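You operate a simulated robot arm through the tools that you are given. There is no shell and no other tool.

You are at the controls of a simulated robot arm. One attempt, no reset.

## Task
Drop the three white beads from the holders into the basket and warm the basin into the green.
Fine: leave the stained bead; steam off at the end.
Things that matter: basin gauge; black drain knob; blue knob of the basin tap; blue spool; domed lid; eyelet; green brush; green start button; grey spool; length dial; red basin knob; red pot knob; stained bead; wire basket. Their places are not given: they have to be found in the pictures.

The check looks at the end state, three seconds after you hand in, the way a careful person would. Anything else that was tipped, shoved, dropped, spilled or broken makes it a failure.

## Robot
A 7-joint arm with a two-finger parallel gripper, fixed in place. Base frame: the origin is on the floor under the middle of its stand, x ahead of it, y to its left, z up. Units: m, degrees, N and s.
With the tool pointing down near the work surface it reaches from about 0.42 to 0.9 m from the base axis. Its first joint turns from -115.0 to 115.0 degrees. Payload 3.91 kg.
The tool frame sits at the grasp point between the pads (the TCP): z along the fingers, y along the line on which they close. The tips reach 0.03 m beyond it. The gripper opens to 0.11 m. The fingers are 0.02 m wide and 0.01 m thick; the gripper's body (0.048 by 0.112 m) begins 0.055 m behind the TCP.
Orientation is that of the tool frame in the base frame, as a unit quaternion [w, x, y, z]. With the fingers straight down and closing along the base's y, the tool's x points along the base's -x, its y along +y and its z along -z.

## Interface
- The arm moves only by the tool move_arm. Its argument "steps" is a list of rows, each a list of 3 entries, a list of its own where there are three numbers: the shift along the base's x, y, z in m, then the turn, a rotation vector about the base's x, y, z in degrees, then the finger opening in m, from 0 to 0.11. In form: [[[dx, dy, dz], [ax, ay, az], hand], ...]. A call has 1 to 20 rows; each row shifts and turns the commanded pose from where the row before left it. Each row takes 0.2 s and may step no farther than 0.05 m and 8.6 degrees from the row before; otherwise, or with a gripper value out of range, the whole call is refused. Where a pose cannot be reached the arm comes as near as it can. A force on the tool above 40 N (or 10 N above the force at the start of the call, whichever is more), or a blocked arm, ends the call early, and 0.2 s more pass. The fingers move at their own pace (about 0.153 m/s each) and stop on an object; they squeeze with about 37 N. The grip force told is the motor's: it shows also when the fingers shut on nothing. Time passes only in rows, and 0.2 s behind the last, so rows that do not move let the fingers close. The reply holds the time, the measured pose of the TCP, the force on the tool along the base axes, the opening and the grip force, in the units named above and with some noise, with the torque about the TCP (base axes, N m) and any sound that the robot's microphone picked up.
- Cameras (640 x 400 px; columns grow to the right, rows downward): "scene" is fixed at [0.0482, 0.6515, 1.4219]; the picture's right is [-0.49, -0.87, 0.00], its down [-0.35, 0.20, -0.92] and it looks along [0.80, -0.45, -0.40] (base axes); focal length 330 px, centre (320, 200). "wrist" rides on the gripper at [0.073, 0.017, -0.103] in the tool frame; the picture's right is [-0.23, 0.97, 0.00], its down [-0.76, -0.18, -0.62] and it looks along [-0.61, -0.14, 0.78] (tool axes); focal length 222 px, centre (320, 200).
- camera(camera): a new picture of that camera. No time passes.
- move_column(by): slides the trunk up (or, below 0, down) by that many m; the arm rides with it, the base frame stays. It gives what a move gives, with no picture.
- locate(camera, pixels): for up to 12 pixels [column, row] of the newest picture of that camera ("zoom" is the newest enlarged one), the place [x, y, z] in the base frame of the surface seen there, good to about 0.002 m. No time passes.
- inspect(camera, box): a new picture of the part [left, top, right, bottom] of that camera's present view, enlarged. No time passes.
- finish_job(): hands the job in; it is judged then, once.

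Leave the gripper open and the arm clear of the work at the hand-in unless told otherwise.

The tools are called after "Call:" as name(argument=value, ...) on one line, values as JSON. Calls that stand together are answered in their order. move_arm: Moves the arm, as the interface text tells. Its arguments: {"type":"object","properties":{"steps":{"type":"array","items":{"type":"array"}}},"required":["steps"]} The other tools are called the same way: move_column (by) moves the trunk up or down; camera (camera) takes a picture; locate (camera, pixels) gives the place of the surface under pixels of a picture; inspect (camera, box) takes an enlarged picture of a part of a camera's view; finish_job () hands the job in.

At the start:

```text
time_s: 0.0
ee_pos: [0.4477, 0.2159, 1.2297]
ee_rot: [0.0, 0.001, 1.0, 0.0]
wrist_force: [0.4, -0.6, -0.1]
ft_torque: [-0.01, -0.01, 0.02]
finger_gap: 0.11
grip_force: 0.1
trunk travel left (down, up): [-0.775, 0.215]
```

scene: 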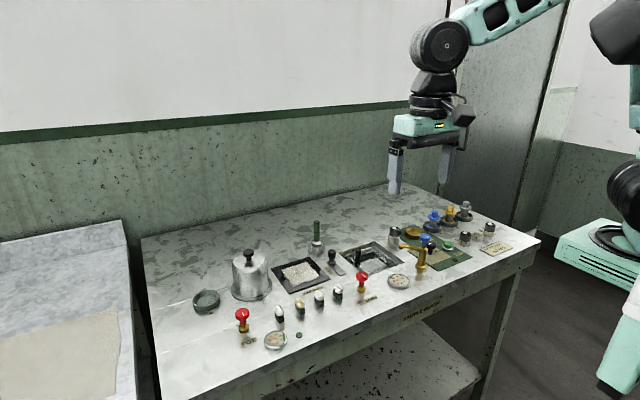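
wrist: 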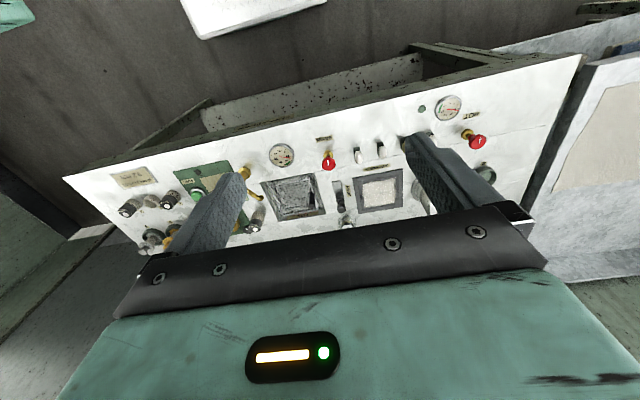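

I see a bench with a pot/lid, two sunken basins, a row of small holders, red knobs, gauges and a set of taps/spools. I'll take enlarged pictures of the scene to identify everything.

Call:
inspect(camera="scene", box=[180, 220, 340, 360])

Call:
inspect(camera="scene", box=[300, 200, 420, 310])

Call:
inspect(camera="scene", box=[380, 190, 540, 310])

```text
2.86 times, centred on (260, 290) of scene
```

zoom: 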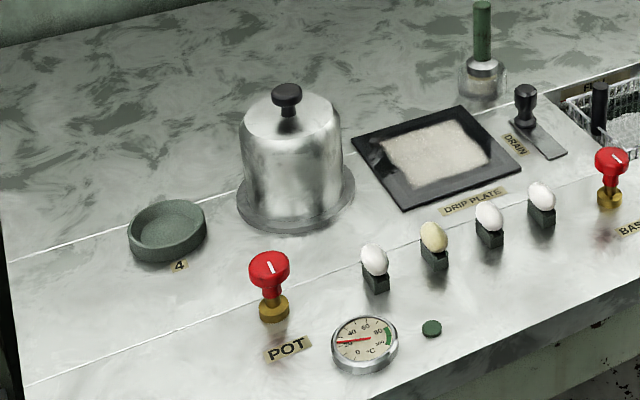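

```text
3.64 times, centred on (360, 255) of scene
```

zoom: 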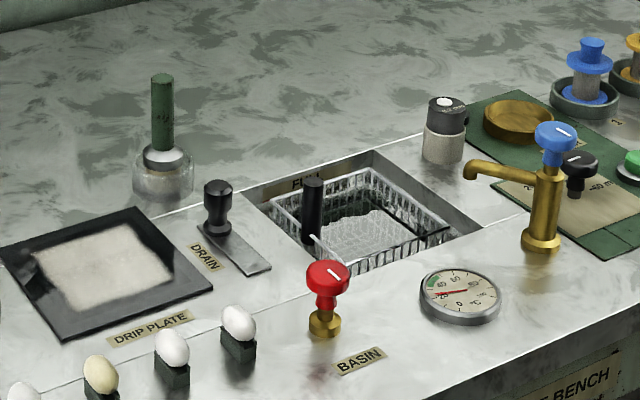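

```text
3.33 times, centred on (460, 250) of scene
```

zoom: 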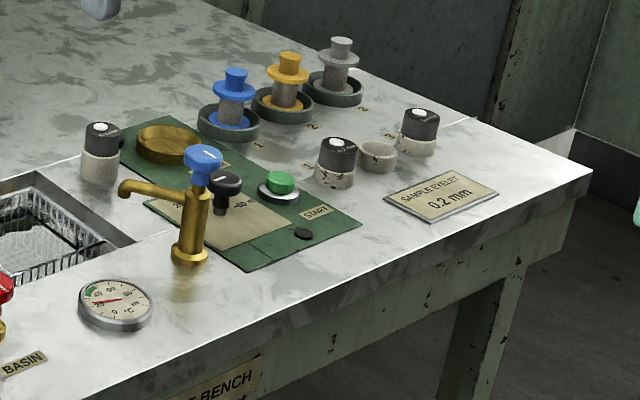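

The four holders carry three white beads and one yellowish (stained) one. The basin has a wire basket and an overflow/standpipe. I'll look closer at the basin, gauges and drain.

Call:
inspect(camera="scene", box=[335, 230, 410, 280])

Call:
inspect(camera="scene", box=[375, 260, 423, 292])

Call:
inspect(camera="scene", box=[300, 240, 380, 310])

Call:
inspect(camera="scene", box=[230, 290, 350, 355])

Call:
camera(camera="wrist")

```text
8.00 times, centred on (372, 255) of scene
```

zoom: 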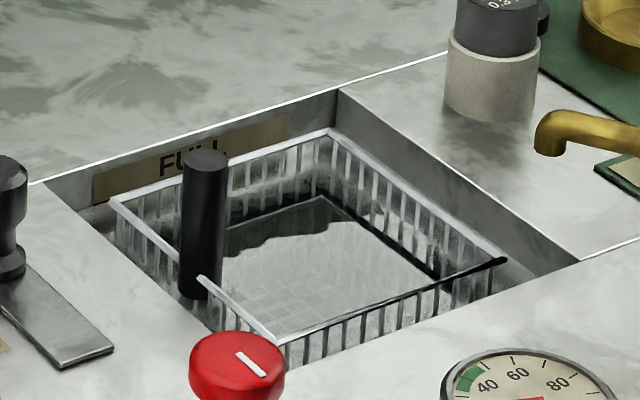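

```text
12.50 times, centred on (399, 276) of scene
```

zoom: 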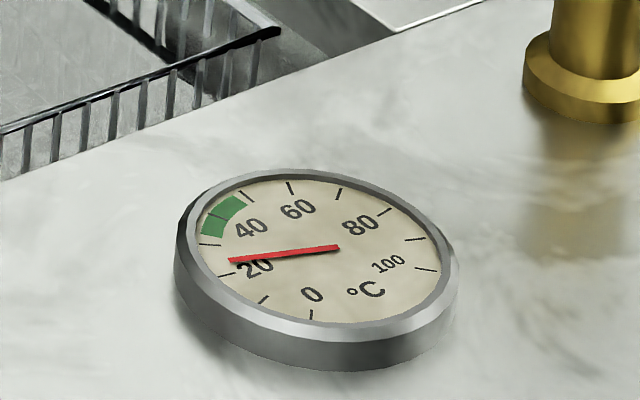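

```text
5.71 times, centred on (340, 275) of scene
```

zoom: 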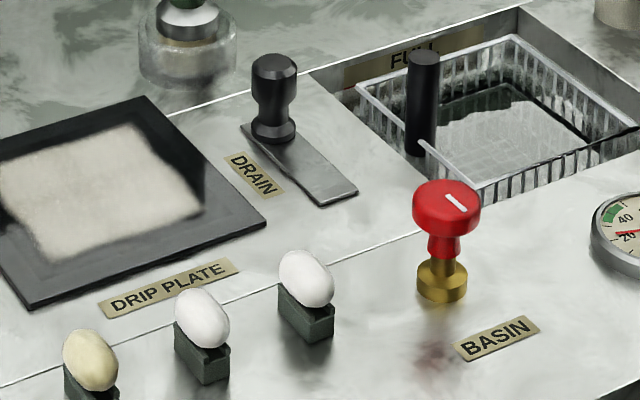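

```text
5.33 times, centred on (290, 322) of scene
```

zoom: 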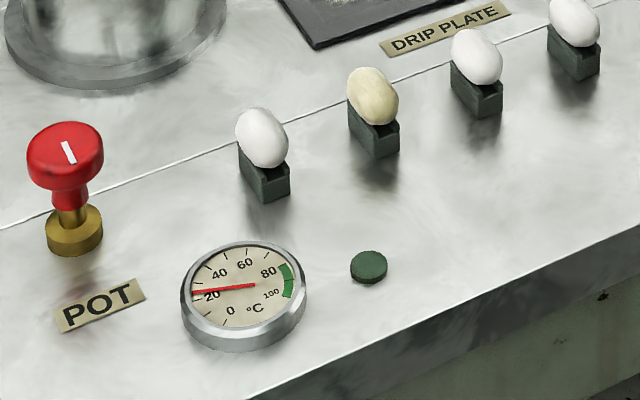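

```text
taken
```

wrist: 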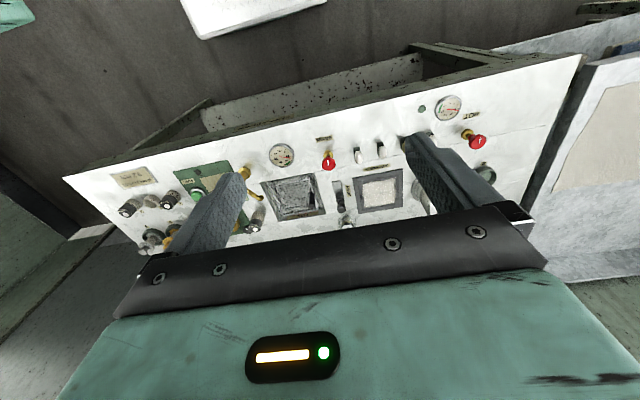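

Now I'll fix positions. First locate key items in the scene picture: bead holders, knobs, gauge, basin corners, drain.

Call:
camera(camera="scene")

Call:
locate(camera="scene", pixels=[[279, 311], [301, 302], [319, 296], [338, 290], [362, 276], [241, 314], [399, 282], [332, 252], [426, 240], [370, 262], [392, 250], [250, 255]])

Call:
locate(camera="scene", pixels=[[421, 268], [434, 245], [317, 224], [351, 270], [275, 338], [298, 334], [207, 300], [149, 375], [142, 240], [397, 185], [538, 240], [300, 270]])

```text
taken
```

scene: 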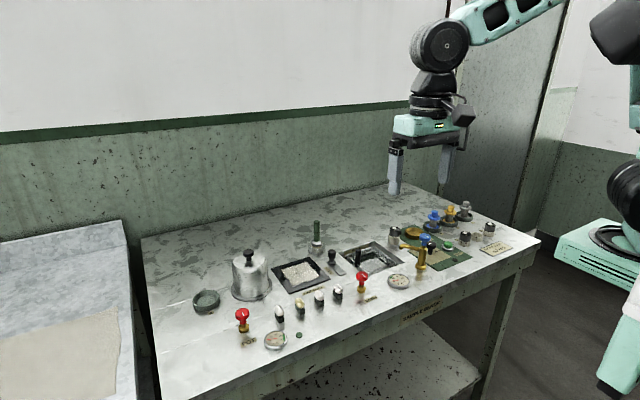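

```text
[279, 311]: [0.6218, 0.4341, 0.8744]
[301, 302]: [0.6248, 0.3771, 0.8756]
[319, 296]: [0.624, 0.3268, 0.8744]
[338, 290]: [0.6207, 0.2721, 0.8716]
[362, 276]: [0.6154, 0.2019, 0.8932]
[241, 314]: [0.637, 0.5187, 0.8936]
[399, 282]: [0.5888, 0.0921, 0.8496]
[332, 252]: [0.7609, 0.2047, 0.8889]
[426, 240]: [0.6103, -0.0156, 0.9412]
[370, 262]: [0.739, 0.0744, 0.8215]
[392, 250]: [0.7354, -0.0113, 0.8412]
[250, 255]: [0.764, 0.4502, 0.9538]
```

```text
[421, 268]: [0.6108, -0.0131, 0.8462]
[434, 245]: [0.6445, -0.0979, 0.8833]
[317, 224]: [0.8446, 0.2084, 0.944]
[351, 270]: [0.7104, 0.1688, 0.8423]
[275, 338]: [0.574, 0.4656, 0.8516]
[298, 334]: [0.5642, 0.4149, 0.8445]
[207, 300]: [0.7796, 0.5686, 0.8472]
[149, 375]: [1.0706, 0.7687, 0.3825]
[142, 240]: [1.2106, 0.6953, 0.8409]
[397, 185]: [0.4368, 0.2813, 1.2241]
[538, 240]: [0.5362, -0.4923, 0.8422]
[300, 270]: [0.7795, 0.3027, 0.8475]
```

Bench top is at z≈0.842. Beads sit at x≈0.62, y≈0.43 / 0.38 (stained) / 0.33 / 0.27. I'll zoom in on the beads and holders to measure.

Call:
inspect(camera="scene", box=[310, 278, 350, 312])

```text
11.76 times, centred on (330, 295) of scene
```

zoom: 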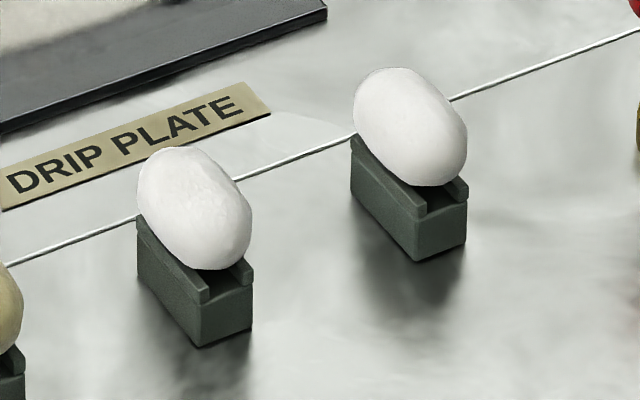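

The beads are egg-shaped, lying in a groove along x. Locate bead outlines and holder corners in this zoom.

Call:
locate(camera="zoom", pixels=[[370, 80], [410, 72], [455, 130], [440, 180], [358, 110], [410, 130], [357, 140], [415, 255], [465, 240], [420, 215], [460, 185], [352, 180]])

Call:
locate(camera="zoom", pixels=[[160, 160], [185, 152], [245, 200], [225, 262], [145, 200], [195, 210], [140, 220], [200, 345], [250, 330], [205, 300], [250, 265], [138, 270]])

```text
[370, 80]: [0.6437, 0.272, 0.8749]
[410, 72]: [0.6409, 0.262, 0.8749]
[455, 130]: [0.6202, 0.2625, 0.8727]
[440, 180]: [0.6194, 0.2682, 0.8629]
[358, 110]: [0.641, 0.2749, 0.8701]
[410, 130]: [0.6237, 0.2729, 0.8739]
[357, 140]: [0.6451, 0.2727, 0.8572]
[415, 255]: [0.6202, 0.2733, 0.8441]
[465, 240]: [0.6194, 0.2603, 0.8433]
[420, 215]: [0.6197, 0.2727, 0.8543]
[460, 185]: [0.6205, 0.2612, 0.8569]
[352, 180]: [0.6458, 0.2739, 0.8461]
```

```text
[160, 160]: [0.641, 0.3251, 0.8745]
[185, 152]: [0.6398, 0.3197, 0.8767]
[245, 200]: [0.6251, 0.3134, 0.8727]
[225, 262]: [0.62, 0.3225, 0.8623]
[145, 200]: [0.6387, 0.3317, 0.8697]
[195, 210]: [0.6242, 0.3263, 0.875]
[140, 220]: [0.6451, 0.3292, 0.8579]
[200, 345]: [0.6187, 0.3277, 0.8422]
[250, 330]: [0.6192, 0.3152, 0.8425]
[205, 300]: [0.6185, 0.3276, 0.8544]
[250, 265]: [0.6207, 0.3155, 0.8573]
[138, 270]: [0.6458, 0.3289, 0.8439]
```

Holder (4th): x 0.6195–0.6455, y 0.2605–0.2733, top 0.8575; bead ~0.02 m thick, centred near (0.632, 0.267, 0.868). Now I want a closer look into the basin with the wrist camera: I move the hand to about (0.54, 0.116, 1.09), well above everything.

Call:
move_arm(steps=[[[0.018, -0.02, -0.028], [0, 0, 0], 0.11], [[0.018, -0.02, -0.028], [0, 0, 0], 0.11], [[0.018, -0.02, -0.028], [0, 0, 0], 0.11], [[0.018, -0.02, -0.028], [0, 0, 0], 0.11], [[0.018, -0.02, -0.028], [0, 0, 0], 0.11], [[0, 0, 0], [0, 0, 0], 0.11]])

Call:
camera(camera="wrist")

```text
time_s: 1.4
ee_pos: [0.5391, 0.1155, 1.09]
ee_rot: [0.0, 0.001, 1.0, -0.001]
wrist_force: [-0.5, 0.1, 0.3]
ft_torque: [0.0, 0.0, -0.03]
finger_gap: 0.1098
grip_force: 0.0
trunk travel left (down, up): [-0.775, 0.215]
```

```text
taken
```

wrist: 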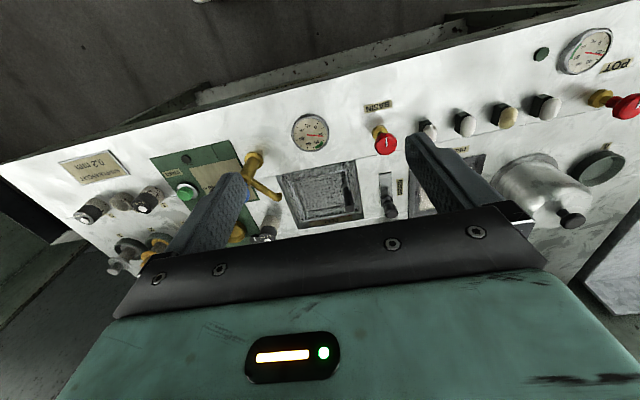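

The wrist view is upside-down (bench's front edge at the top). The basin is at about (322,193). Enlarge it, the knob and the gauge.

Call:
inspect(camera="wrist", box=[265, 150, 385, 235])

Call:
inspect(camera="wrist", box=[280, 95, 410, 165])

Call:
inspect(camera="scene", box=[335, 235, 395, 280])

```text
4.71 times, centred on (325, 192) of wrist
```

zoom: 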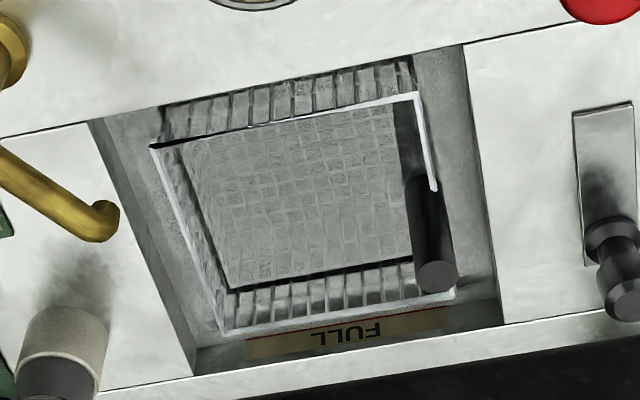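

```text
4.92 times, centred on (345, 130) of wrist
```

zoom: 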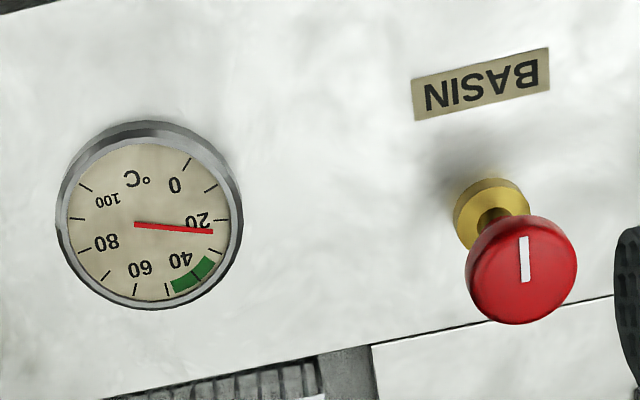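

```text
8.89 times, centred on (365, 258) of scene
```

zoom: 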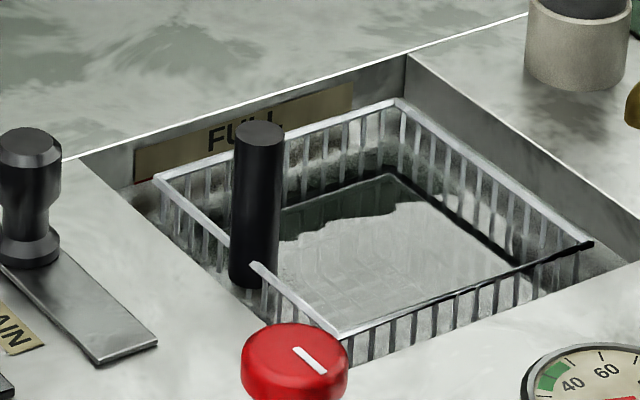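

I'll probe depths in the basin in this zoom (basket floor, possible water surface, label, standpipe).

Call:
locate(camera="zoom", pixels=[[430, 270], [380, 200], [330, 230], [500, 240], [370, 180], [330, 280], [262, 130], [250, 270], [158, 178], [398, 103], [588, 244], [345, 330]])

Call:
locate(camera="zoom", pixels=[[240, 150], [138, 180], [350, 105], [600, 262], [410, 150], [80, 160], [405, 55], [635, 195], [270, 345], [310, 360], [30, 140], [100, 350]])

Call:
inspect(camera="wrist", box=[300, 155, 360, 195])

```text
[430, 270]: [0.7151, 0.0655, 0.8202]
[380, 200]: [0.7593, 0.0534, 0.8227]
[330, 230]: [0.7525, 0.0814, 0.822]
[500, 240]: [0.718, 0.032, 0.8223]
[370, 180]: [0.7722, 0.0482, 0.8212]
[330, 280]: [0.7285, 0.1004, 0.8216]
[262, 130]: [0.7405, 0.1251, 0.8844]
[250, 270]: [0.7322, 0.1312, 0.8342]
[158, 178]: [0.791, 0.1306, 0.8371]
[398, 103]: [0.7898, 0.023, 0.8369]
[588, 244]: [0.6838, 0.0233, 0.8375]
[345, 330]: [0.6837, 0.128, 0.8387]
```

```text
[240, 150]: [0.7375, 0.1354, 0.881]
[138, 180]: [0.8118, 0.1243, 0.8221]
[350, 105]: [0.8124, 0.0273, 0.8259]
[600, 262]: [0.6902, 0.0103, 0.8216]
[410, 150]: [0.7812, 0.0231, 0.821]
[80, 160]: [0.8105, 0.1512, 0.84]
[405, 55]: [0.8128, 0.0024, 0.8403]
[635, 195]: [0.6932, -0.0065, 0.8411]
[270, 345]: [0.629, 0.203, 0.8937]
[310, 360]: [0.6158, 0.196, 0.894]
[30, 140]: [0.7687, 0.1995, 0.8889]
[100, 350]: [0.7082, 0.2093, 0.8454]
```

```text
10.00 times, centred on (330, 175) of wrist
```

zoom: 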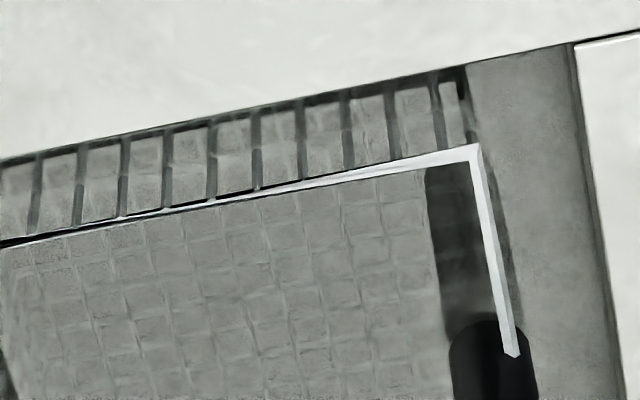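

All probes inside the basin lie flat at z≈0.8215, so there is water up to the lower edge (red line) of the FULL label: the basin is full and needs neither tap nor drain. Basket rim: x 0.684–0.790, y 0.023–0.131, z 0.838; a black post at (0.737, 0.130) reaches z≈0.885. Next I go above the 4th bead (0.632, 0.267) at z≈0.98 for a close view.

Call:
move_arm(steps=[[[0.0186, 0.0303, -0.022], [0, 0, 0], 0.11], [[0.0186, 0.0303, -0.022], [0, 0, 0], 0.11], [[0.0186, 0.0303, -0.022], [0, 0, 0], 0.11], [[0.0186, 0.0303, -0.022], [0, 0, 0], 0.11], [[0.0186, 0.0303, -0.022], [0, 0, 0], 0.11], [[0, 0, 0], [0, 0, 0], 0.11]])

Call:
camera(camera="wrist")

Call:
inspect(camera="wrist", box=[250, 140, 390, 230])

```text
time_s: 2.8
ee_pos: [0.6323, 0.2664, 0.9807]
ee_rot: [0.0, 0.0, 1.0, 0.0]
wrist_force: [0.2, -0.7, 0.1]
ft_torque: [0.01, -0.02, 0.02]
finger_gap: 0.11
grip_force: 0.0
trunk travel left (down, up): [-0.775, 0.215]
```

```text
taken
```

wrist: 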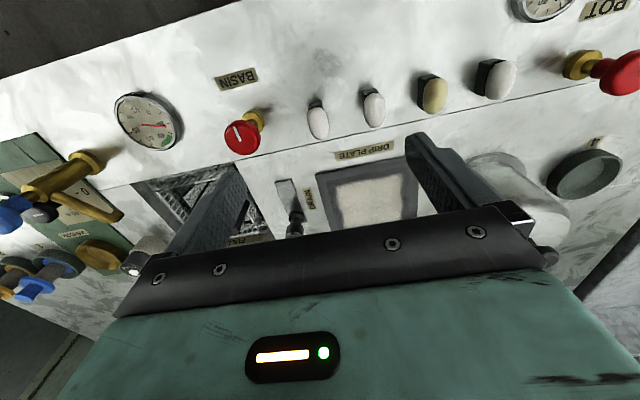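

```text
4.44 times, centred on (320, 185) of wrist
```

zoom: 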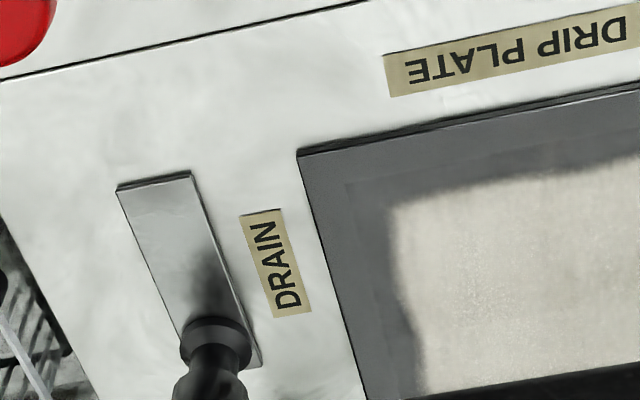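

Beads show at (318,120), (374,108), (432,92 – stained), (494,80). Enlarge them.

Call:
inspect(camera="wrist", box=[290, 80, 400, 150])

```text
5.71 times, centred on (345, 115) of wrist
```

zoom: 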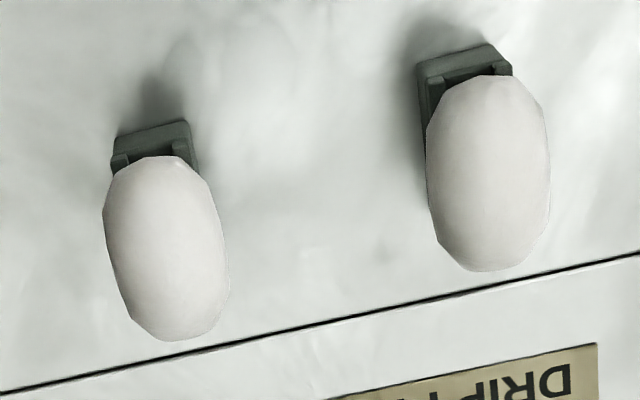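

Call:
locate(camera="zoom", pixels=[[165, 162], [110, 220], [218, 220], [165, 230], [170, 335], [112, 160], [190, 130], [168, 260]])

Call:
locate(camera="zoom", pixels=[[485, 80], [432, 150], [542, 150], [487, 165], [485, 265], [422, 65], [508, 55], [487, 190]])

Call:
inspect(camera="wrist", box=[410, 50, 530, 120])

```text
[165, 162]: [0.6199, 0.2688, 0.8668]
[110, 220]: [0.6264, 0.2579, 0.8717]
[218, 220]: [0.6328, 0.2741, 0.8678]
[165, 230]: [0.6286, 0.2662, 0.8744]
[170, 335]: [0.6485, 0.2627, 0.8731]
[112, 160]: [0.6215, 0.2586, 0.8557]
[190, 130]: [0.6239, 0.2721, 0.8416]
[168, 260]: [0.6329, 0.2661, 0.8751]
```

```text
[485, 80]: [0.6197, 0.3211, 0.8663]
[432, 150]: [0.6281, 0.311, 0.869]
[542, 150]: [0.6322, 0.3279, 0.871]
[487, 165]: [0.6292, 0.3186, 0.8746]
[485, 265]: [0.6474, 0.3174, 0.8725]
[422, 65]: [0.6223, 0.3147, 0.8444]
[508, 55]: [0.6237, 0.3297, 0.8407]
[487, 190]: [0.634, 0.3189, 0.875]
```

```text
5.33 times, centred on (470, 85) of wrist
```

zoom: 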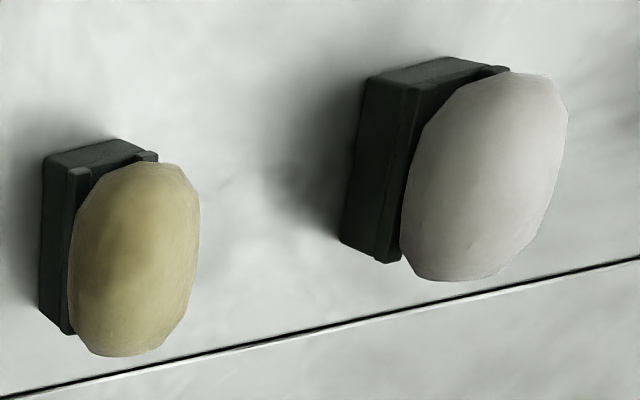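

Call:
locate(camera="zoom", pixels=[[75, 240], [192, 230], [130, 260], [110, 350], [150, 168], [408, 220], [555, 130], [480, 190], [450, 275], [520, 80], [370, 85], [380, 255]])

```text
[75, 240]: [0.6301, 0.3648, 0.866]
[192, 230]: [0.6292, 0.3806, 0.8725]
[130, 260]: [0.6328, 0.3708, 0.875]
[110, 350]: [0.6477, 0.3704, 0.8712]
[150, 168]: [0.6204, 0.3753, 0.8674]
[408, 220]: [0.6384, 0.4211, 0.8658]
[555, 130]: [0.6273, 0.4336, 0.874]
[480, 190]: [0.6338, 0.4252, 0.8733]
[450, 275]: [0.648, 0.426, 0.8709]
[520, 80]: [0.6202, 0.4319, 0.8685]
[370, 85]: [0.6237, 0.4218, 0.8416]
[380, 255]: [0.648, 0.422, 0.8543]
```

Bead axis lies along x; centres about (0.633, y, 0.868) with y = 0.266, 0.3195, 0.373 (stained), 0.4265; thickness ≈0.017. I narrow the fingers to 0.048 and lower over bead 4 to TCP z≈0.877 (tips 0.847, above the top 0.842).

Call:
move_arm(steps=[[[0.0007, -0.0004, 0], [0, 0, 0], 0.048], [[0, 0, 0], [0, 0, 0], 0.048], [[0, 0, -0.04], [0, 0, 0], 0.048], [[0, 0, -0.035], [0, 0, 0], 0.048], [[0, 0, -0.015], [0, 0, 0], 0.048], [[0, 0, -0.0137], [0, 0, 0], 0.048], [[0, 0, 0], [0, 0, 0], 0.048]])

Call:
camera(camera="wrist")

Call:
inspect(camera="scene", box=[300, 260, 380, 310])

```text
time_s: 4.4
ee_pos: [0.6314, 0.2677, 0.875]
ee_rot: [0.0, 0.001, 1.0, 0.0]
wrist_force: [0.1, 0.2, -0.4]
ft_torque: [0.02, -0.02, 0.02]
finger_gap: 0.0483
grip_force: 0.1
trunk travel left (down, up): [-0.775, 0.215]
```

```text
taken
```

wrist: 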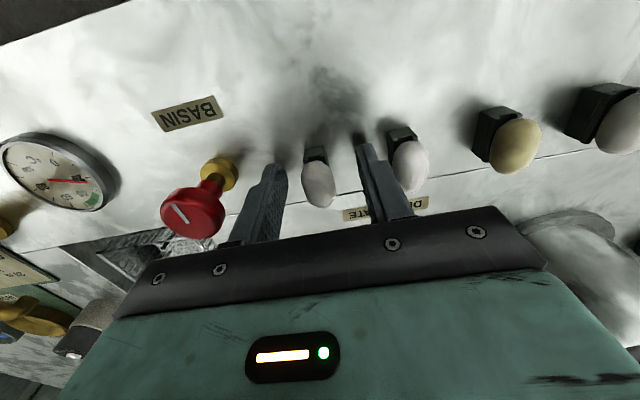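

```text
8.00 times, centred on (340, 285) of scene
```

zoom: 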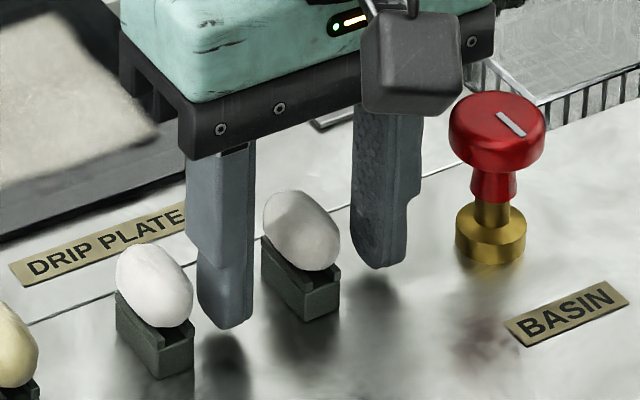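

The bead sits centred between the fingers. Now I close on it without moving.

Call:
move_arm(steps=[[[0, 0, 0], [0, 0, 0], 0.03], [[0, 0, 0], [0, 0, 0], 0.022], [[0, 0, 0], [0, 0, 0], 0.016], [[0, 0, 0], [0, 0, 0], 0.012], [[0, 0, 0], [0, 0, 0], 0.012]])

Call:
inspect(camera="scene", box=[300, 260, 380, 310])

```text
time_s: 5.6
ee_pos: [0.631, 0.2646, 0.8756]
ee_rot: [0.0, 0.001, 1.0, -0.002]
wrist_force: [-1.5, -8.7, 2.7]
ft_torque: [-0.26, 0.13, 0.11]
finger_gap: 0.014
grip_force: 38.1
trunk travel left (down, up): [-0.775, 0.215]
```

```text
8.00 times, centred on (340, 285) of scene
```

zoom: 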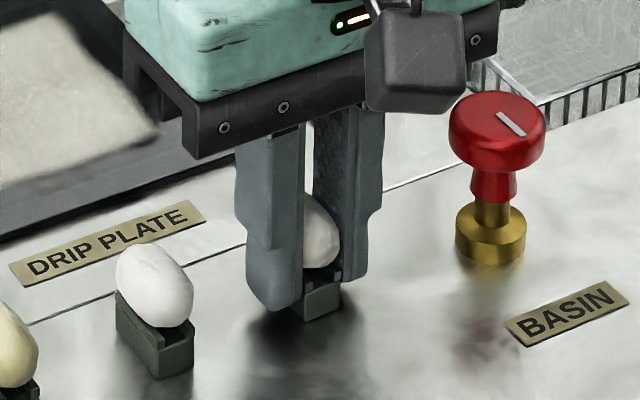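

Gap stopped at 0.014 with a −8.7 N side force – likely the finger tips (z≈0.847) are clamping the holder (top 0.8575) rather than just the bead. I'll open, raise to TCP z≈0.890 (tips ≈0.860, above the holder) and look.

Call:
move_arm(steps=[[[0, 0, 0], [0, 0, 0], 0.024], [[0, 0, 0], [0, 0, 0], 0.04], [[0, 0, 0], [0, 0, 0], 0.04], [[0, -0.001, 0.013], [0, 0, 0], 0.04], [[0, 0, 0], [0, 0, 0], 0.04]])

Call:
inspect(camera="scene", box=[310, 265, 370, 305])

Call:
inspect(camera="wrist", box=[260, 120, 380, 230])

```text
time_s: 6.8
ee_pos: [0.63, 0.2655, 0.8889]
ee_rot: [0.0, 0.0, 1.0, 0.001]
wrist_force: [-0.5, 0.4, -0.2]
ft_torque: [0.01, -0.01, 0.01]
finger_gap: 0.04
grip_force: 0.1
trunk travel left (down, up): [-0.775, 0.215]
```

```text
10.00 times, centred on (340, 285) of scene
```

zoom: 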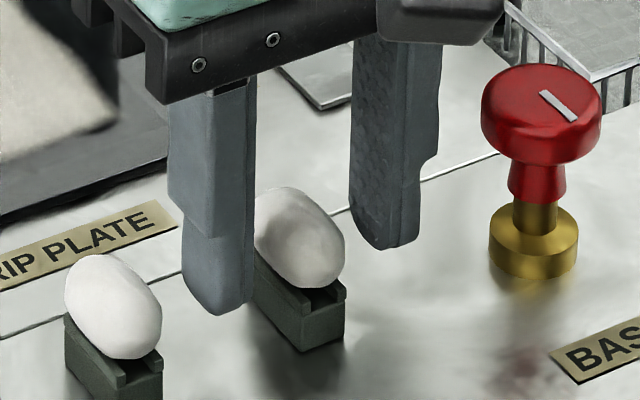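

```text
3.64 times, centred on (320, 175) of wrist
```

zoom: 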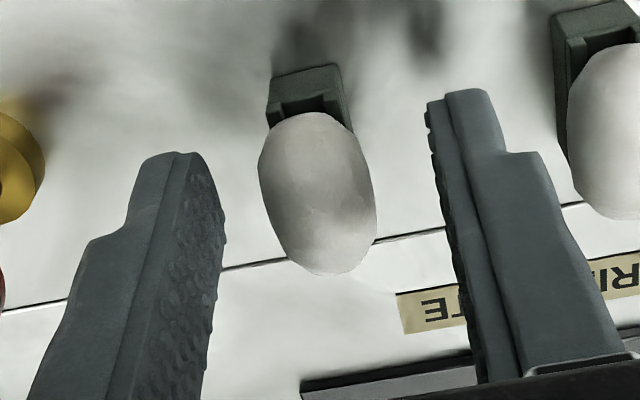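

Bead and holder look undisturbed. Re-measure the bead in the wrist zoom.

Call:
locate(camera="zoom", pixels=[[264, 170], [370, 200], [318, 190], [310, 118], [335, 268], [275, 80], [338, 70], [272, 110], [345, 105]])

```text
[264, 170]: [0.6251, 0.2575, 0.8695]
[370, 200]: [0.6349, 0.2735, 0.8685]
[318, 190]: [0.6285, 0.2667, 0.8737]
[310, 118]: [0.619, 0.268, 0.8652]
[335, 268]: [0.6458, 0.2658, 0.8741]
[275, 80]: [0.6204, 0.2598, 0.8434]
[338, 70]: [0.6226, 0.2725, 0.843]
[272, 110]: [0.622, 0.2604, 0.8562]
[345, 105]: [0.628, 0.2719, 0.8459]
```

Bead centre y≈0.2657, tips now just above the holder. Close on the bead at this height.

Call:
move_arm(steps=[[[0, 0.0005, 0], [0, 0, 0], 0.028], [[0, 0, 0], [0, 0, 0], 0.02], [[0, 0, 0], [0, 0, 0], 0.014], [[0, 0, 0], [0, 0, 0], 0.012], [[0, 0, 0], [0, 0, 0], 0.012]])

Call:
inspect(camera="scene", box=[310, 265, 370, 305])

```text
time_s: 8.0
ee_pos: [0.6308, 0.2652, 0.8881]
ee_rot: [0.0, 0.001, 1.0, 0.0]
wrist_force: [-0.4, 0.5, -0.6]
ft_torque: [0.0, 0.02, 0.01]
finger_gap: 0.0133
grip_force: 36.7
trunk travel left (down, up): [-0.775, 0.215]
```

```text
10.00 times, centred on (340, 285) of scene
```

zoom: 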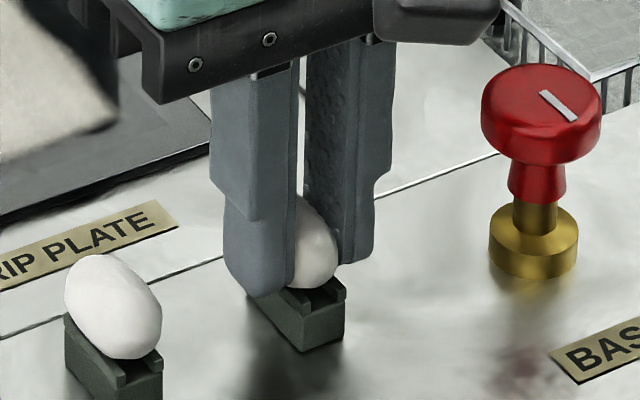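

Gap 0.0133 with 36.7 N and no side load: the bead is held. Lift 0.04 m straight up and check.

Call:
move_arm(steps=[[[0, 0, 0.01], [0, 0, 0], 0.011], [[0, 0, 0.015], [0, 0, 0], 0.011], [[0, 0, 0.025], [0, 0, 0], 0.011], [[0, 0, 0], [0, 0, 0], 0.011]])

Call:
inspect(camera="scene", box=[310, 245, 370, 305])

Call:
inspect(camera="wrist", box=[260, 120, 380, 230])

```text
time_s: 9.0
ee_pos: [0.6305, 0.2677, 0.9383]
ee_rot: [0.0, 0.0, 1.0, 0.0]
wrist_force: [-0.1, -0.1, -0.5]
ft_torque: [0.01, 0.01, -0.02]
finger_gap: 0.0143
grip_force: 29.9
trunk travel left (down, up): [-0.775, 0.215]
```

```text
6.67 times, centred on (340, 275) of scene
```

zoom: 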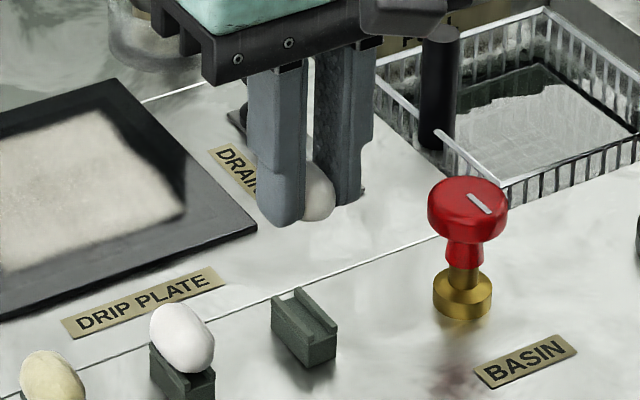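

```text
3.64 times, centred on (320, 175) of wrist
```

zoom: 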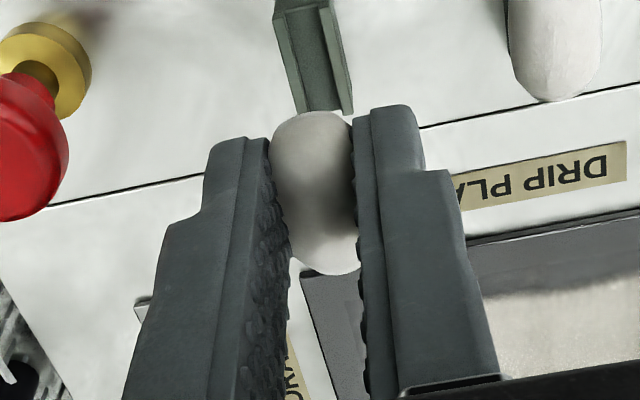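

Bead 1 of 3 is in the fingers, holder stayed put. Before carrying it to the basket I check the tap spout and nearby pot positions for clearance.

Call:
camera(camera="scene")

Call:
locate(camera="scene", pixels=[[399, 247], [405, 245], [412, 247], [424, 241], [421, 268], [396, 232], [394, 241], [357, 251], [332, 254], [362, 275], [317, 226], [433, 218]])

```text
taken
```

scene: 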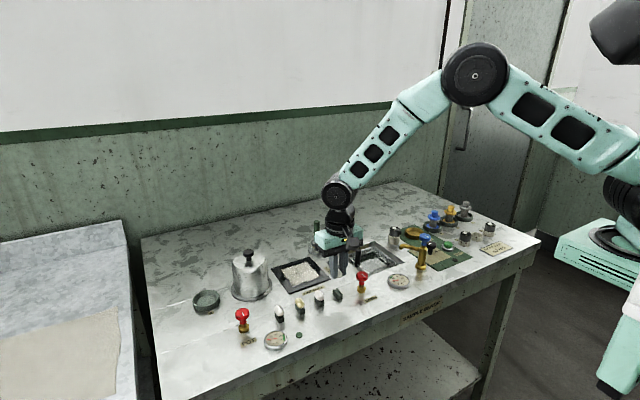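

```text
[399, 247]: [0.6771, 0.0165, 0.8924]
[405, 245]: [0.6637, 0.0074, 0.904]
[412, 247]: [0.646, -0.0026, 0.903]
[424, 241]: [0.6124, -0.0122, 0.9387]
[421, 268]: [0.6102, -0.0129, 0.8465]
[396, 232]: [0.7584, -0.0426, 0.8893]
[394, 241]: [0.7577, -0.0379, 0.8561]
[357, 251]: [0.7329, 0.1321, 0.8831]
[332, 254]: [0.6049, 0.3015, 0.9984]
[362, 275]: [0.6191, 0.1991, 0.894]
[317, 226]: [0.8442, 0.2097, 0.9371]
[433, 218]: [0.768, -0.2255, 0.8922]
```

Spout tip is at (0.68, 0.018, ≤0.905); drop point (0.745, 0.078) keeps the hand clear of it and of the black post. I carry the bead there at z≈0.97 and lower to TCP z≈0.865.

Call:
move_arm(steps=[[[0, 0, 0.03], [0, 0, 0], 0.011], [[0.0226, -0.0375, 0], [0, 0, 0], 0.011], [[0.0226, -0.0375, 0], [0, 0, 0], 0.011], [[0.0226, -0.0375, 0], [0, 0, 0], 0.011], [[0.0226, -0.0375, 0], [0, 0, 0], 0.011], [[0.0226, -0.0375, 0], [0, 0, 0], 0.011], [[0, 0, 0], [0, 0, 0], 0.011], [[0, 0, -0.04], [0, 0, 0], 0.011], [[0, 0, -0.035], [0, 0, 0], 0.011], [[0, 0, -0.0285], [0, 0, 0], 0.011], [[0, 0, 0], [0, 0, 0], 0.011]])

Call:
inspect(camera="scene", box=[330, 220, 420, 285])

Call:
camera(camera="wrist")

```text
time_s: 11.4
ee_pos: [0.744, 0.0779, 0.8651]
ee_rot: [0.0, -0.001, 1.0, 0.0]
wrist_force: [0.2, -0.1, 0.9]
ft_torque: [0.02, 0.0, 0.0]
finger_gap: 0.0133
grip_force: 2.7
trunk travel left (down, up): [-0.775, 0.215]
```

```text
6.15 times, centred on (375, 252) of scene
```

zoom: 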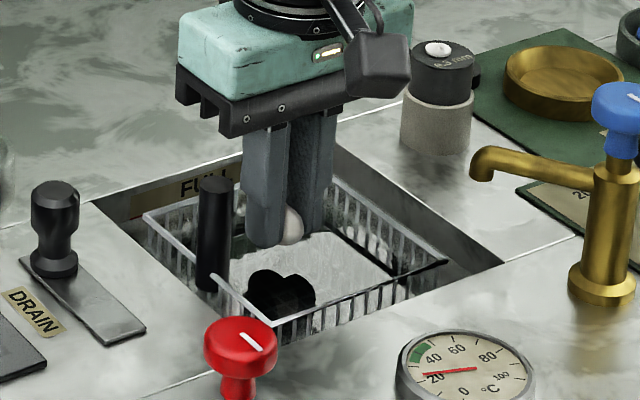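

```text
taken
```

wrist: 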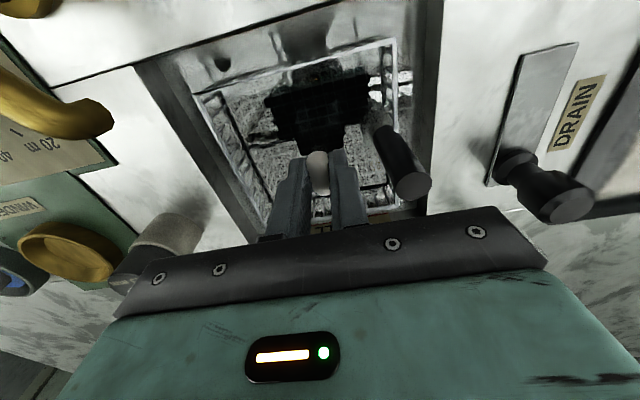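

The bead hangs over the basket, about 1 cm above the water. Release gently.

Call:
move_arm(steps=[[[0, 0, 0], [0, 0, 0], 0.02], [[0, 0, 0], [0, 0, 0], 0.032], [[0, 0, 0], [0, 0, 0], 0.032], [[0, 0, 0.04], [0, 0, 0], 0.032], [[0, 0, 0.045], [0, 0, 0], 0.032], [[0, 0, 0], [0, 0, 0], 0.032]])

Call:
inspect(camera="scene", box=[330, 220, 420, 285])

Call:
inspect(camera="wrist", box=[220, 80, 420, 220])

```text
time_s: 12.8
ee_pos: [0.7443, 0.0798, 0.9497]
ee_rot: [0.0, 0.0, 1.0, 0.0]
wrist_force: [0.3, 0.5, 0.1]
ft_torque: [0.02, 0.03, -0.01]
finger_gap: 0.032
grip_force: 0.2
trunk travel left (down, up): [-0.775, 0.215]
```

```text
6.15 times, centred on (375, 252) of scene
```

zoom: 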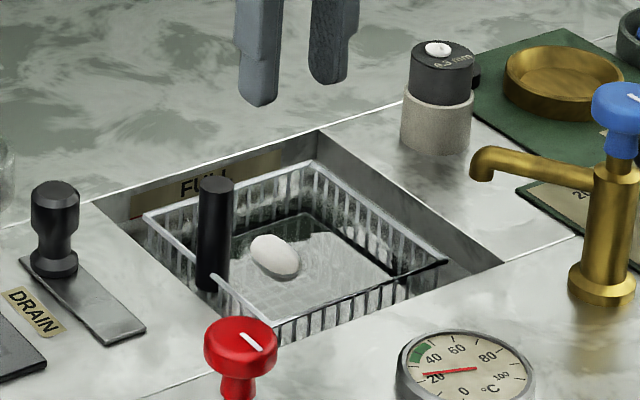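

```text
2.86 times, centred on (320, 150) of wrist
```

zoom: 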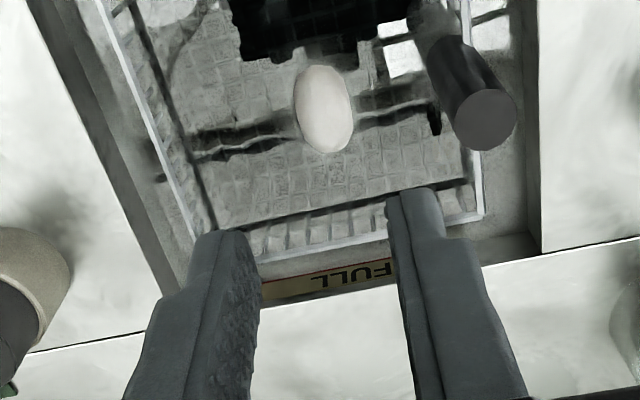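

The bead floats in the basket. Next bead: the third one at (0.632, 0.3195). Move above it at z≈0.97, then lower with a 0.044 opening to TCP z≈0.889.

Call:
move_arm(steps=[[[0, 0, 0.02], [0, 0, 0], 0.044], [[-0.01873, 0.04008, 0], [0, 0, 0], 0.044], [[-0.01873, 0.04008, 0], [0, 0, 0], 0.044], [[-0.01873, 0.04008, 0], [0, 0, 0], 0.044], [[-0.01873, 0.04008, 0], [0, 0, 0], 0.044], [[-0.01873, 0.04008, 0], [0, 0, 0], 0.044], [[-0.01873, 0.04008, 0], [0, 0, 0], 0.044], [[0, 0, 0], [0, 0, 0], 0.044], [[0, 0, -0.04], [0, 0, 0], 0.044], [[0, 0, -0.0265], [0, 0, 0], 0.044], [[0, 0, -0.015], [0, 0, 0], 0.044], [[0, 0, 0], [0, 0, 0], 0.044]])

Call:
inspect(camera="wrist", box=[260, 120, 380, 230])

Call:
inspect(camera="scene", box=[285, 265, 345, 310])

```text
time_s: 15.4
ee_pos: [0.6319, 0.3194, 0.8911]
ee_rot: [0.0, 0.0, 1.0, -0.001]
wrist_force: [-0.3, 0.6, 0.0]
ft_torque: [0.05, -0.05, -0.04]
finger_gap: 0.044
grip_force: 0.1
trunk travel left (down, up): [-0.775, 0.215]
```

```text
3.64 times, centred on (320, 175) of wrist
```

zoom: 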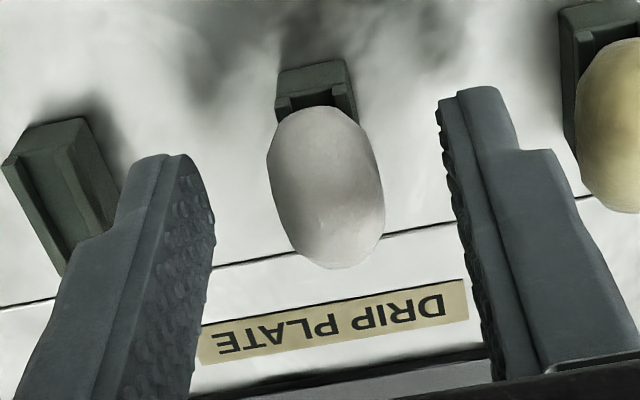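

```text
8.89 times, centred on (315, 288) of scene
```

zoom: 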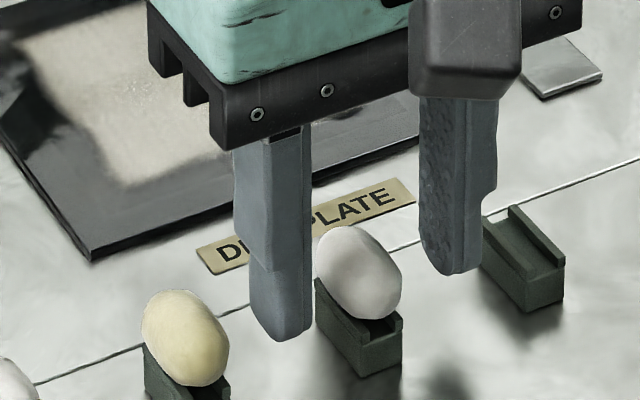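

Check centring by measuring the bead's sides in the wrist view.

Call:
inspect(camera="wrist", box=[260, 120, 380, 230])

Call:
locate(camera="zoom", pixels=[[272, 165], [380, 195], [326, 185], [318, 112], [345, 260], [282, 75], [345, 65]])

```text
3.64 times, centred on (320, 175) of wrist
```

zoom: 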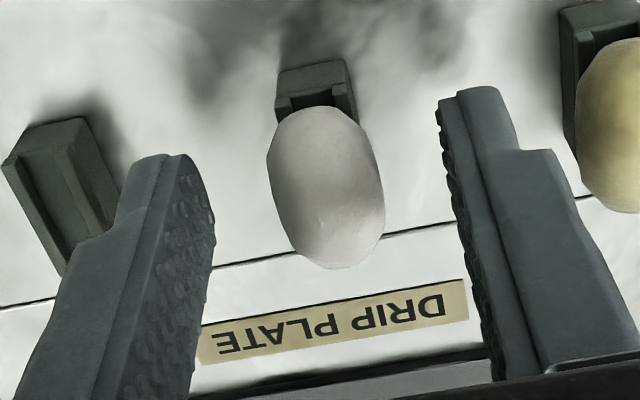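

```text
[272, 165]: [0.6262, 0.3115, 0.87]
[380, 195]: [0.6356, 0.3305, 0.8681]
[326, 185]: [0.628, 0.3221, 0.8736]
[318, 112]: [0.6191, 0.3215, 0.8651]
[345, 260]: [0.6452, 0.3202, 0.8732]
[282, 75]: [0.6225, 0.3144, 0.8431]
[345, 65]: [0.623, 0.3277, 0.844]
```

Bead centre y≈0.321; shift +0.0012 in y, then close.

Call:
move_arm(steps=[[[0, 0.0012, 0], [0, 0, 0], 0.044], [[0, 0, 0], [0, 0, 0], 0.03], [[0, 0, 0], [0, 0, 0], 0.02], [[0, 0, 0], [0, 0, 0], 0.014], [[0, 0, 0], [0, 0, 0], 0.011], [[0, 0, 0], [0, 0, 0], 0.011]])

Call:
inspect(camera="wrist", box=[260, 120, 380, 230])

```text
time_s: 16.8
ee_pos: [0.6311, 0.3211, 0.8899]
ee_rot: [-0.001, 0.001, 1.0, -0.001]
wrist_force: [0.5, 0.0, 0.0]
ft_torque: [0.02, -0.04, -0.02]
finger_gap: 0.0144
grip_force: 15.7
trunk travel left (down, up): [-0.775, 0.215]
```

```text
3.64 times, centred on (320, 175) of wrist
```

zoom: 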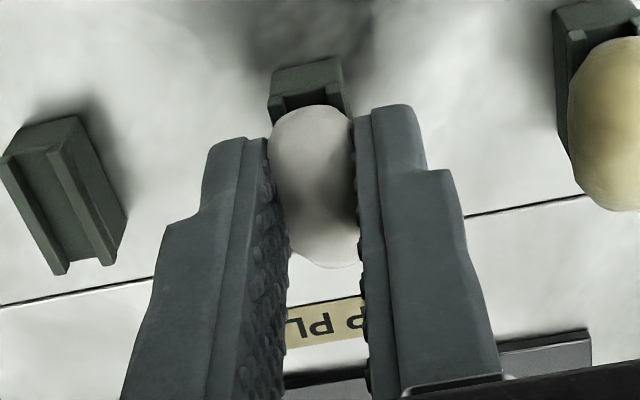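

Held (gap 0.0144, no side force). Lift 0.08 and carry above the basket at (0.715, 0.080), then look before lowering.

Call:
move_arm(steps=[[[0, 0, 0.015], [0, 0, 0], 0.01], [[0, 0, 0.03], [0, 0, 0], 0.01], [[0, 0, 0.035], [0, 0, 0], 0.01], [[0.01383, -0.04012, 0], [0, 0, 0], 0.01], [[0.01383, -0.04012, 0], [0, 0, 0], 0.01], [[0.01383, -0.04012, 0], [0, 0, 0], 0.01], [[0.01383, -0.04012, 0], [0, 0, 0], 0.01], [[0.01383, -0.04012, 0], [0, 0, 0], 0.01], [[0.01383, -0.04012, 0], [0, 0, 0], 0.01], [[0, 0, 0], [0, 0, 0], 0.01]])

Call:
inspect(camera="scene", box=[330, 220, 420, 285])

Call:
inspect(camera="wrist", box=[220, 80, 420, 220])

```text
time_s: 19.0
ee_pos: [0.7161, 0.0805, 0.9707]
ee_rot: [0.0, 0.0, 1.0, 0.0]
wrist_force: [0.3, -0.1, -0.6]
ft_torque: [0.01, -0.02, -0.02]
finger_gap: 0.0137
grip_force: 30.7
trunk travel left (down, up): [-0.775, 0.215]
```

```text
6.15 times, centred on (375, 252) of scene
```

zoom: 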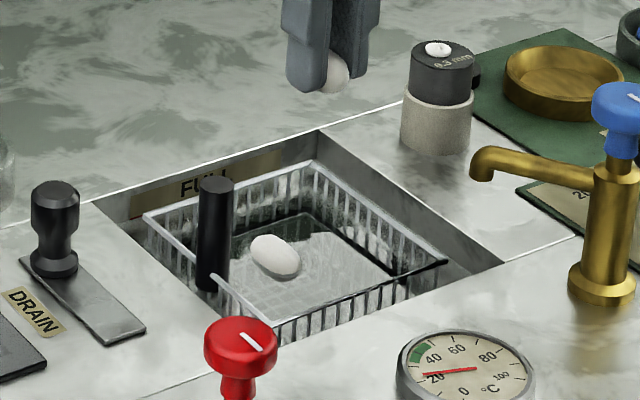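

```text
2.86 times, centred on (320, 150) of wrist
```

zoom: 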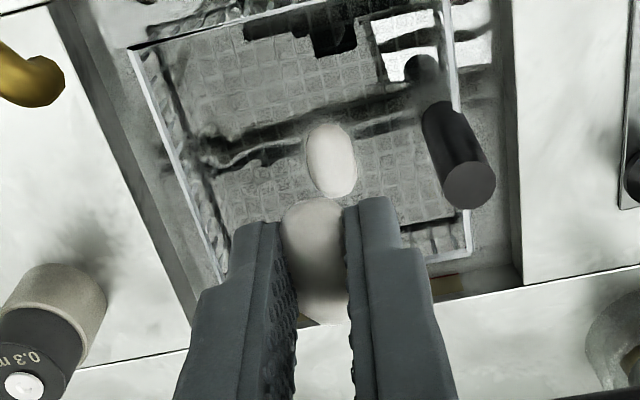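

Call:
locate(camera="zoom", pixels=[[330, 130], [330, 160], [335, 190], [310, 160], [352, 160], [150, 90], [460, 190], [440, 20]])

```text
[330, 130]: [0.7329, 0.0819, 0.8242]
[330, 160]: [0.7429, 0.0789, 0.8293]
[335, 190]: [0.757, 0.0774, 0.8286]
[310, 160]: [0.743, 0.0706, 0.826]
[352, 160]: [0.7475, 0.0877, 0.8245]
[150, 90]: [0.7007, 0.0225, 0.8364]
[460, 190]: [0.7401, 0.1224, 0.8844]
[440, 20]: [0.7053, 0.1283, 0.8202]
```

The floating bead spans x 0.73–0.76, y 0.07–0.088. I drop this one in front of it at (0.711, 0.077): lower to TCP z≈0.867 and release.

Call:
move_arm(steps=[[[-0.004, -0.003, 0], [0, 0, 0], 0.01], [[0, 0, -0.04], [0, 0, 0], 0.01], [[0, 0, -0.04], [0, 0, 0], 0.01], [[0, 0, -0.022], [0, 0, 0], 0.01], [[0, 0, 0], [0, 0, 0], 0.01], [[0, 0, 0], [0, 0, 0], 0.018], [[0, 0, 0], [0, 0, 0], 0.028], [[0, 0, 0], [0, 0, 0], 0.03], [[0, 0, 0.04], [0, 0, 0], 0.03], [[0, 0, 0.045], [0, 0, 0], 0.03], [[0, 0, 0.02], [0, 0, 0], 0.03]])

Call:
inspect(camera="scene", box=[330, 220, 420, 285])

Call:
inspect(camera="wrist", box=[220, 80, 420, 220])

```text
time_s: 21.4
ee_pos: [0.7114, 0.0784, 0.9722]
ee_rot: [-0.001, 0.0, 1.0, 0.001]
wrist_force: [0.4, -0.2, 0.7]
ft_torque: [0.02, 0.02, -0.04]
finger_gap: 0.0299
grip_force: 0.0
trunk travel left (down, up): [-0.775, 0.215]
```

```text
6.15 times, centred on (375, 252) of scene
```

zoom: 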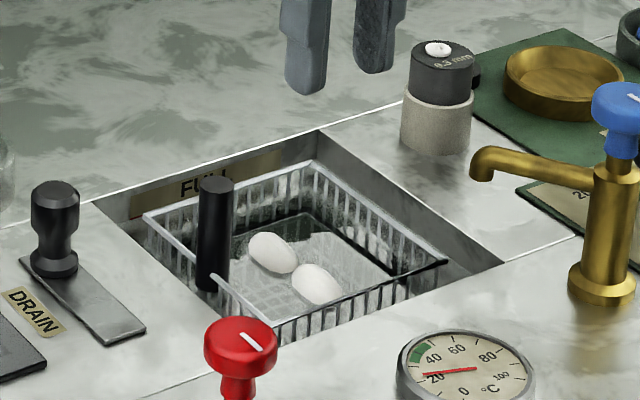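

```text
2.86 times, centred on (320, 150) of wrist
```

zoom: 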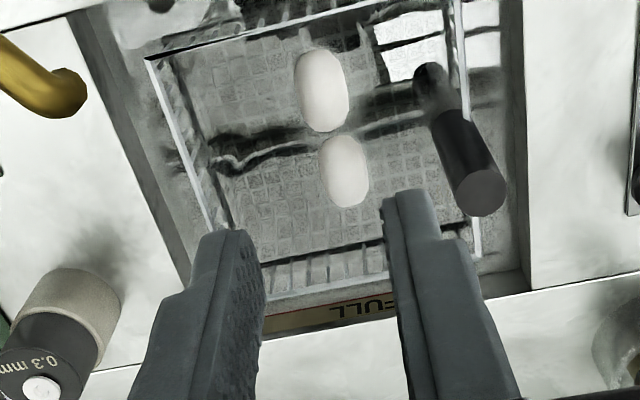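

Two beads float in the basket. Now the last white bead at y≈0.4285. Move above it, lower to TCP z≈0.91 with tips above bead height, and measure.

Call:
move_arm(steps=[[[-0.009875, 0.04394, 0], [0, 0, 0], 0.044], [[-0.009875, 0.04394, 0], [0, 0, 0], 0.044], [[-0.009875, 0.04394, 0], [0, 0, 0], 0.044], [[-0.009875, 0.04394, 0], [0, 0, 0], 0.044], [[-0.009875, 0.04394, 0], [0, 0, 0], 0.044], [[-0.009875, 0.04394, 0], [0, 0, 0], 0.044], [[-0.009875, 0.04394, 0], [0, 0, 0], 0.044], [[-0.009875, 0.04394, 0], [0, 0, 0], 0.044], [[0, 0, 0], [0, 0, 0], 0.044], [[0, 0, -0.03], [0, 0, 0], 0.044], [[0, 0, -0.03], [0, 0, 0], 0.044], [[0, 0, 0], [0, 0, 0], 0.044]])

Call:
inspect(camera="wrist", box=[260, 100, 380, 210])

```text
time_s: 24.0
ee_pos: [0.6324, 0.4265, 0.9139]
ee_rot: [-0.001, 0.001, 1.0, 0.0]
wrist_force: [0.5, -0.2, 0.2]
ft_torque: [-0.04, 0.0, 0.0]
finger_gap: 0.0441
grip_force: 0.0
trunk travel left (down, up): [-0.775, 0.215]
```

```text
3.64 times, centred on (320, 155) of wrist
```

zoom: 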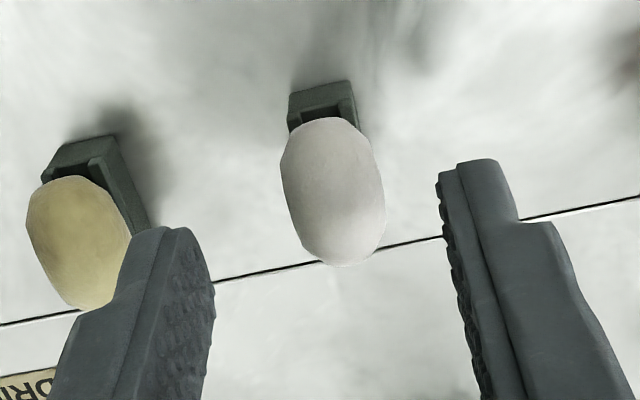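

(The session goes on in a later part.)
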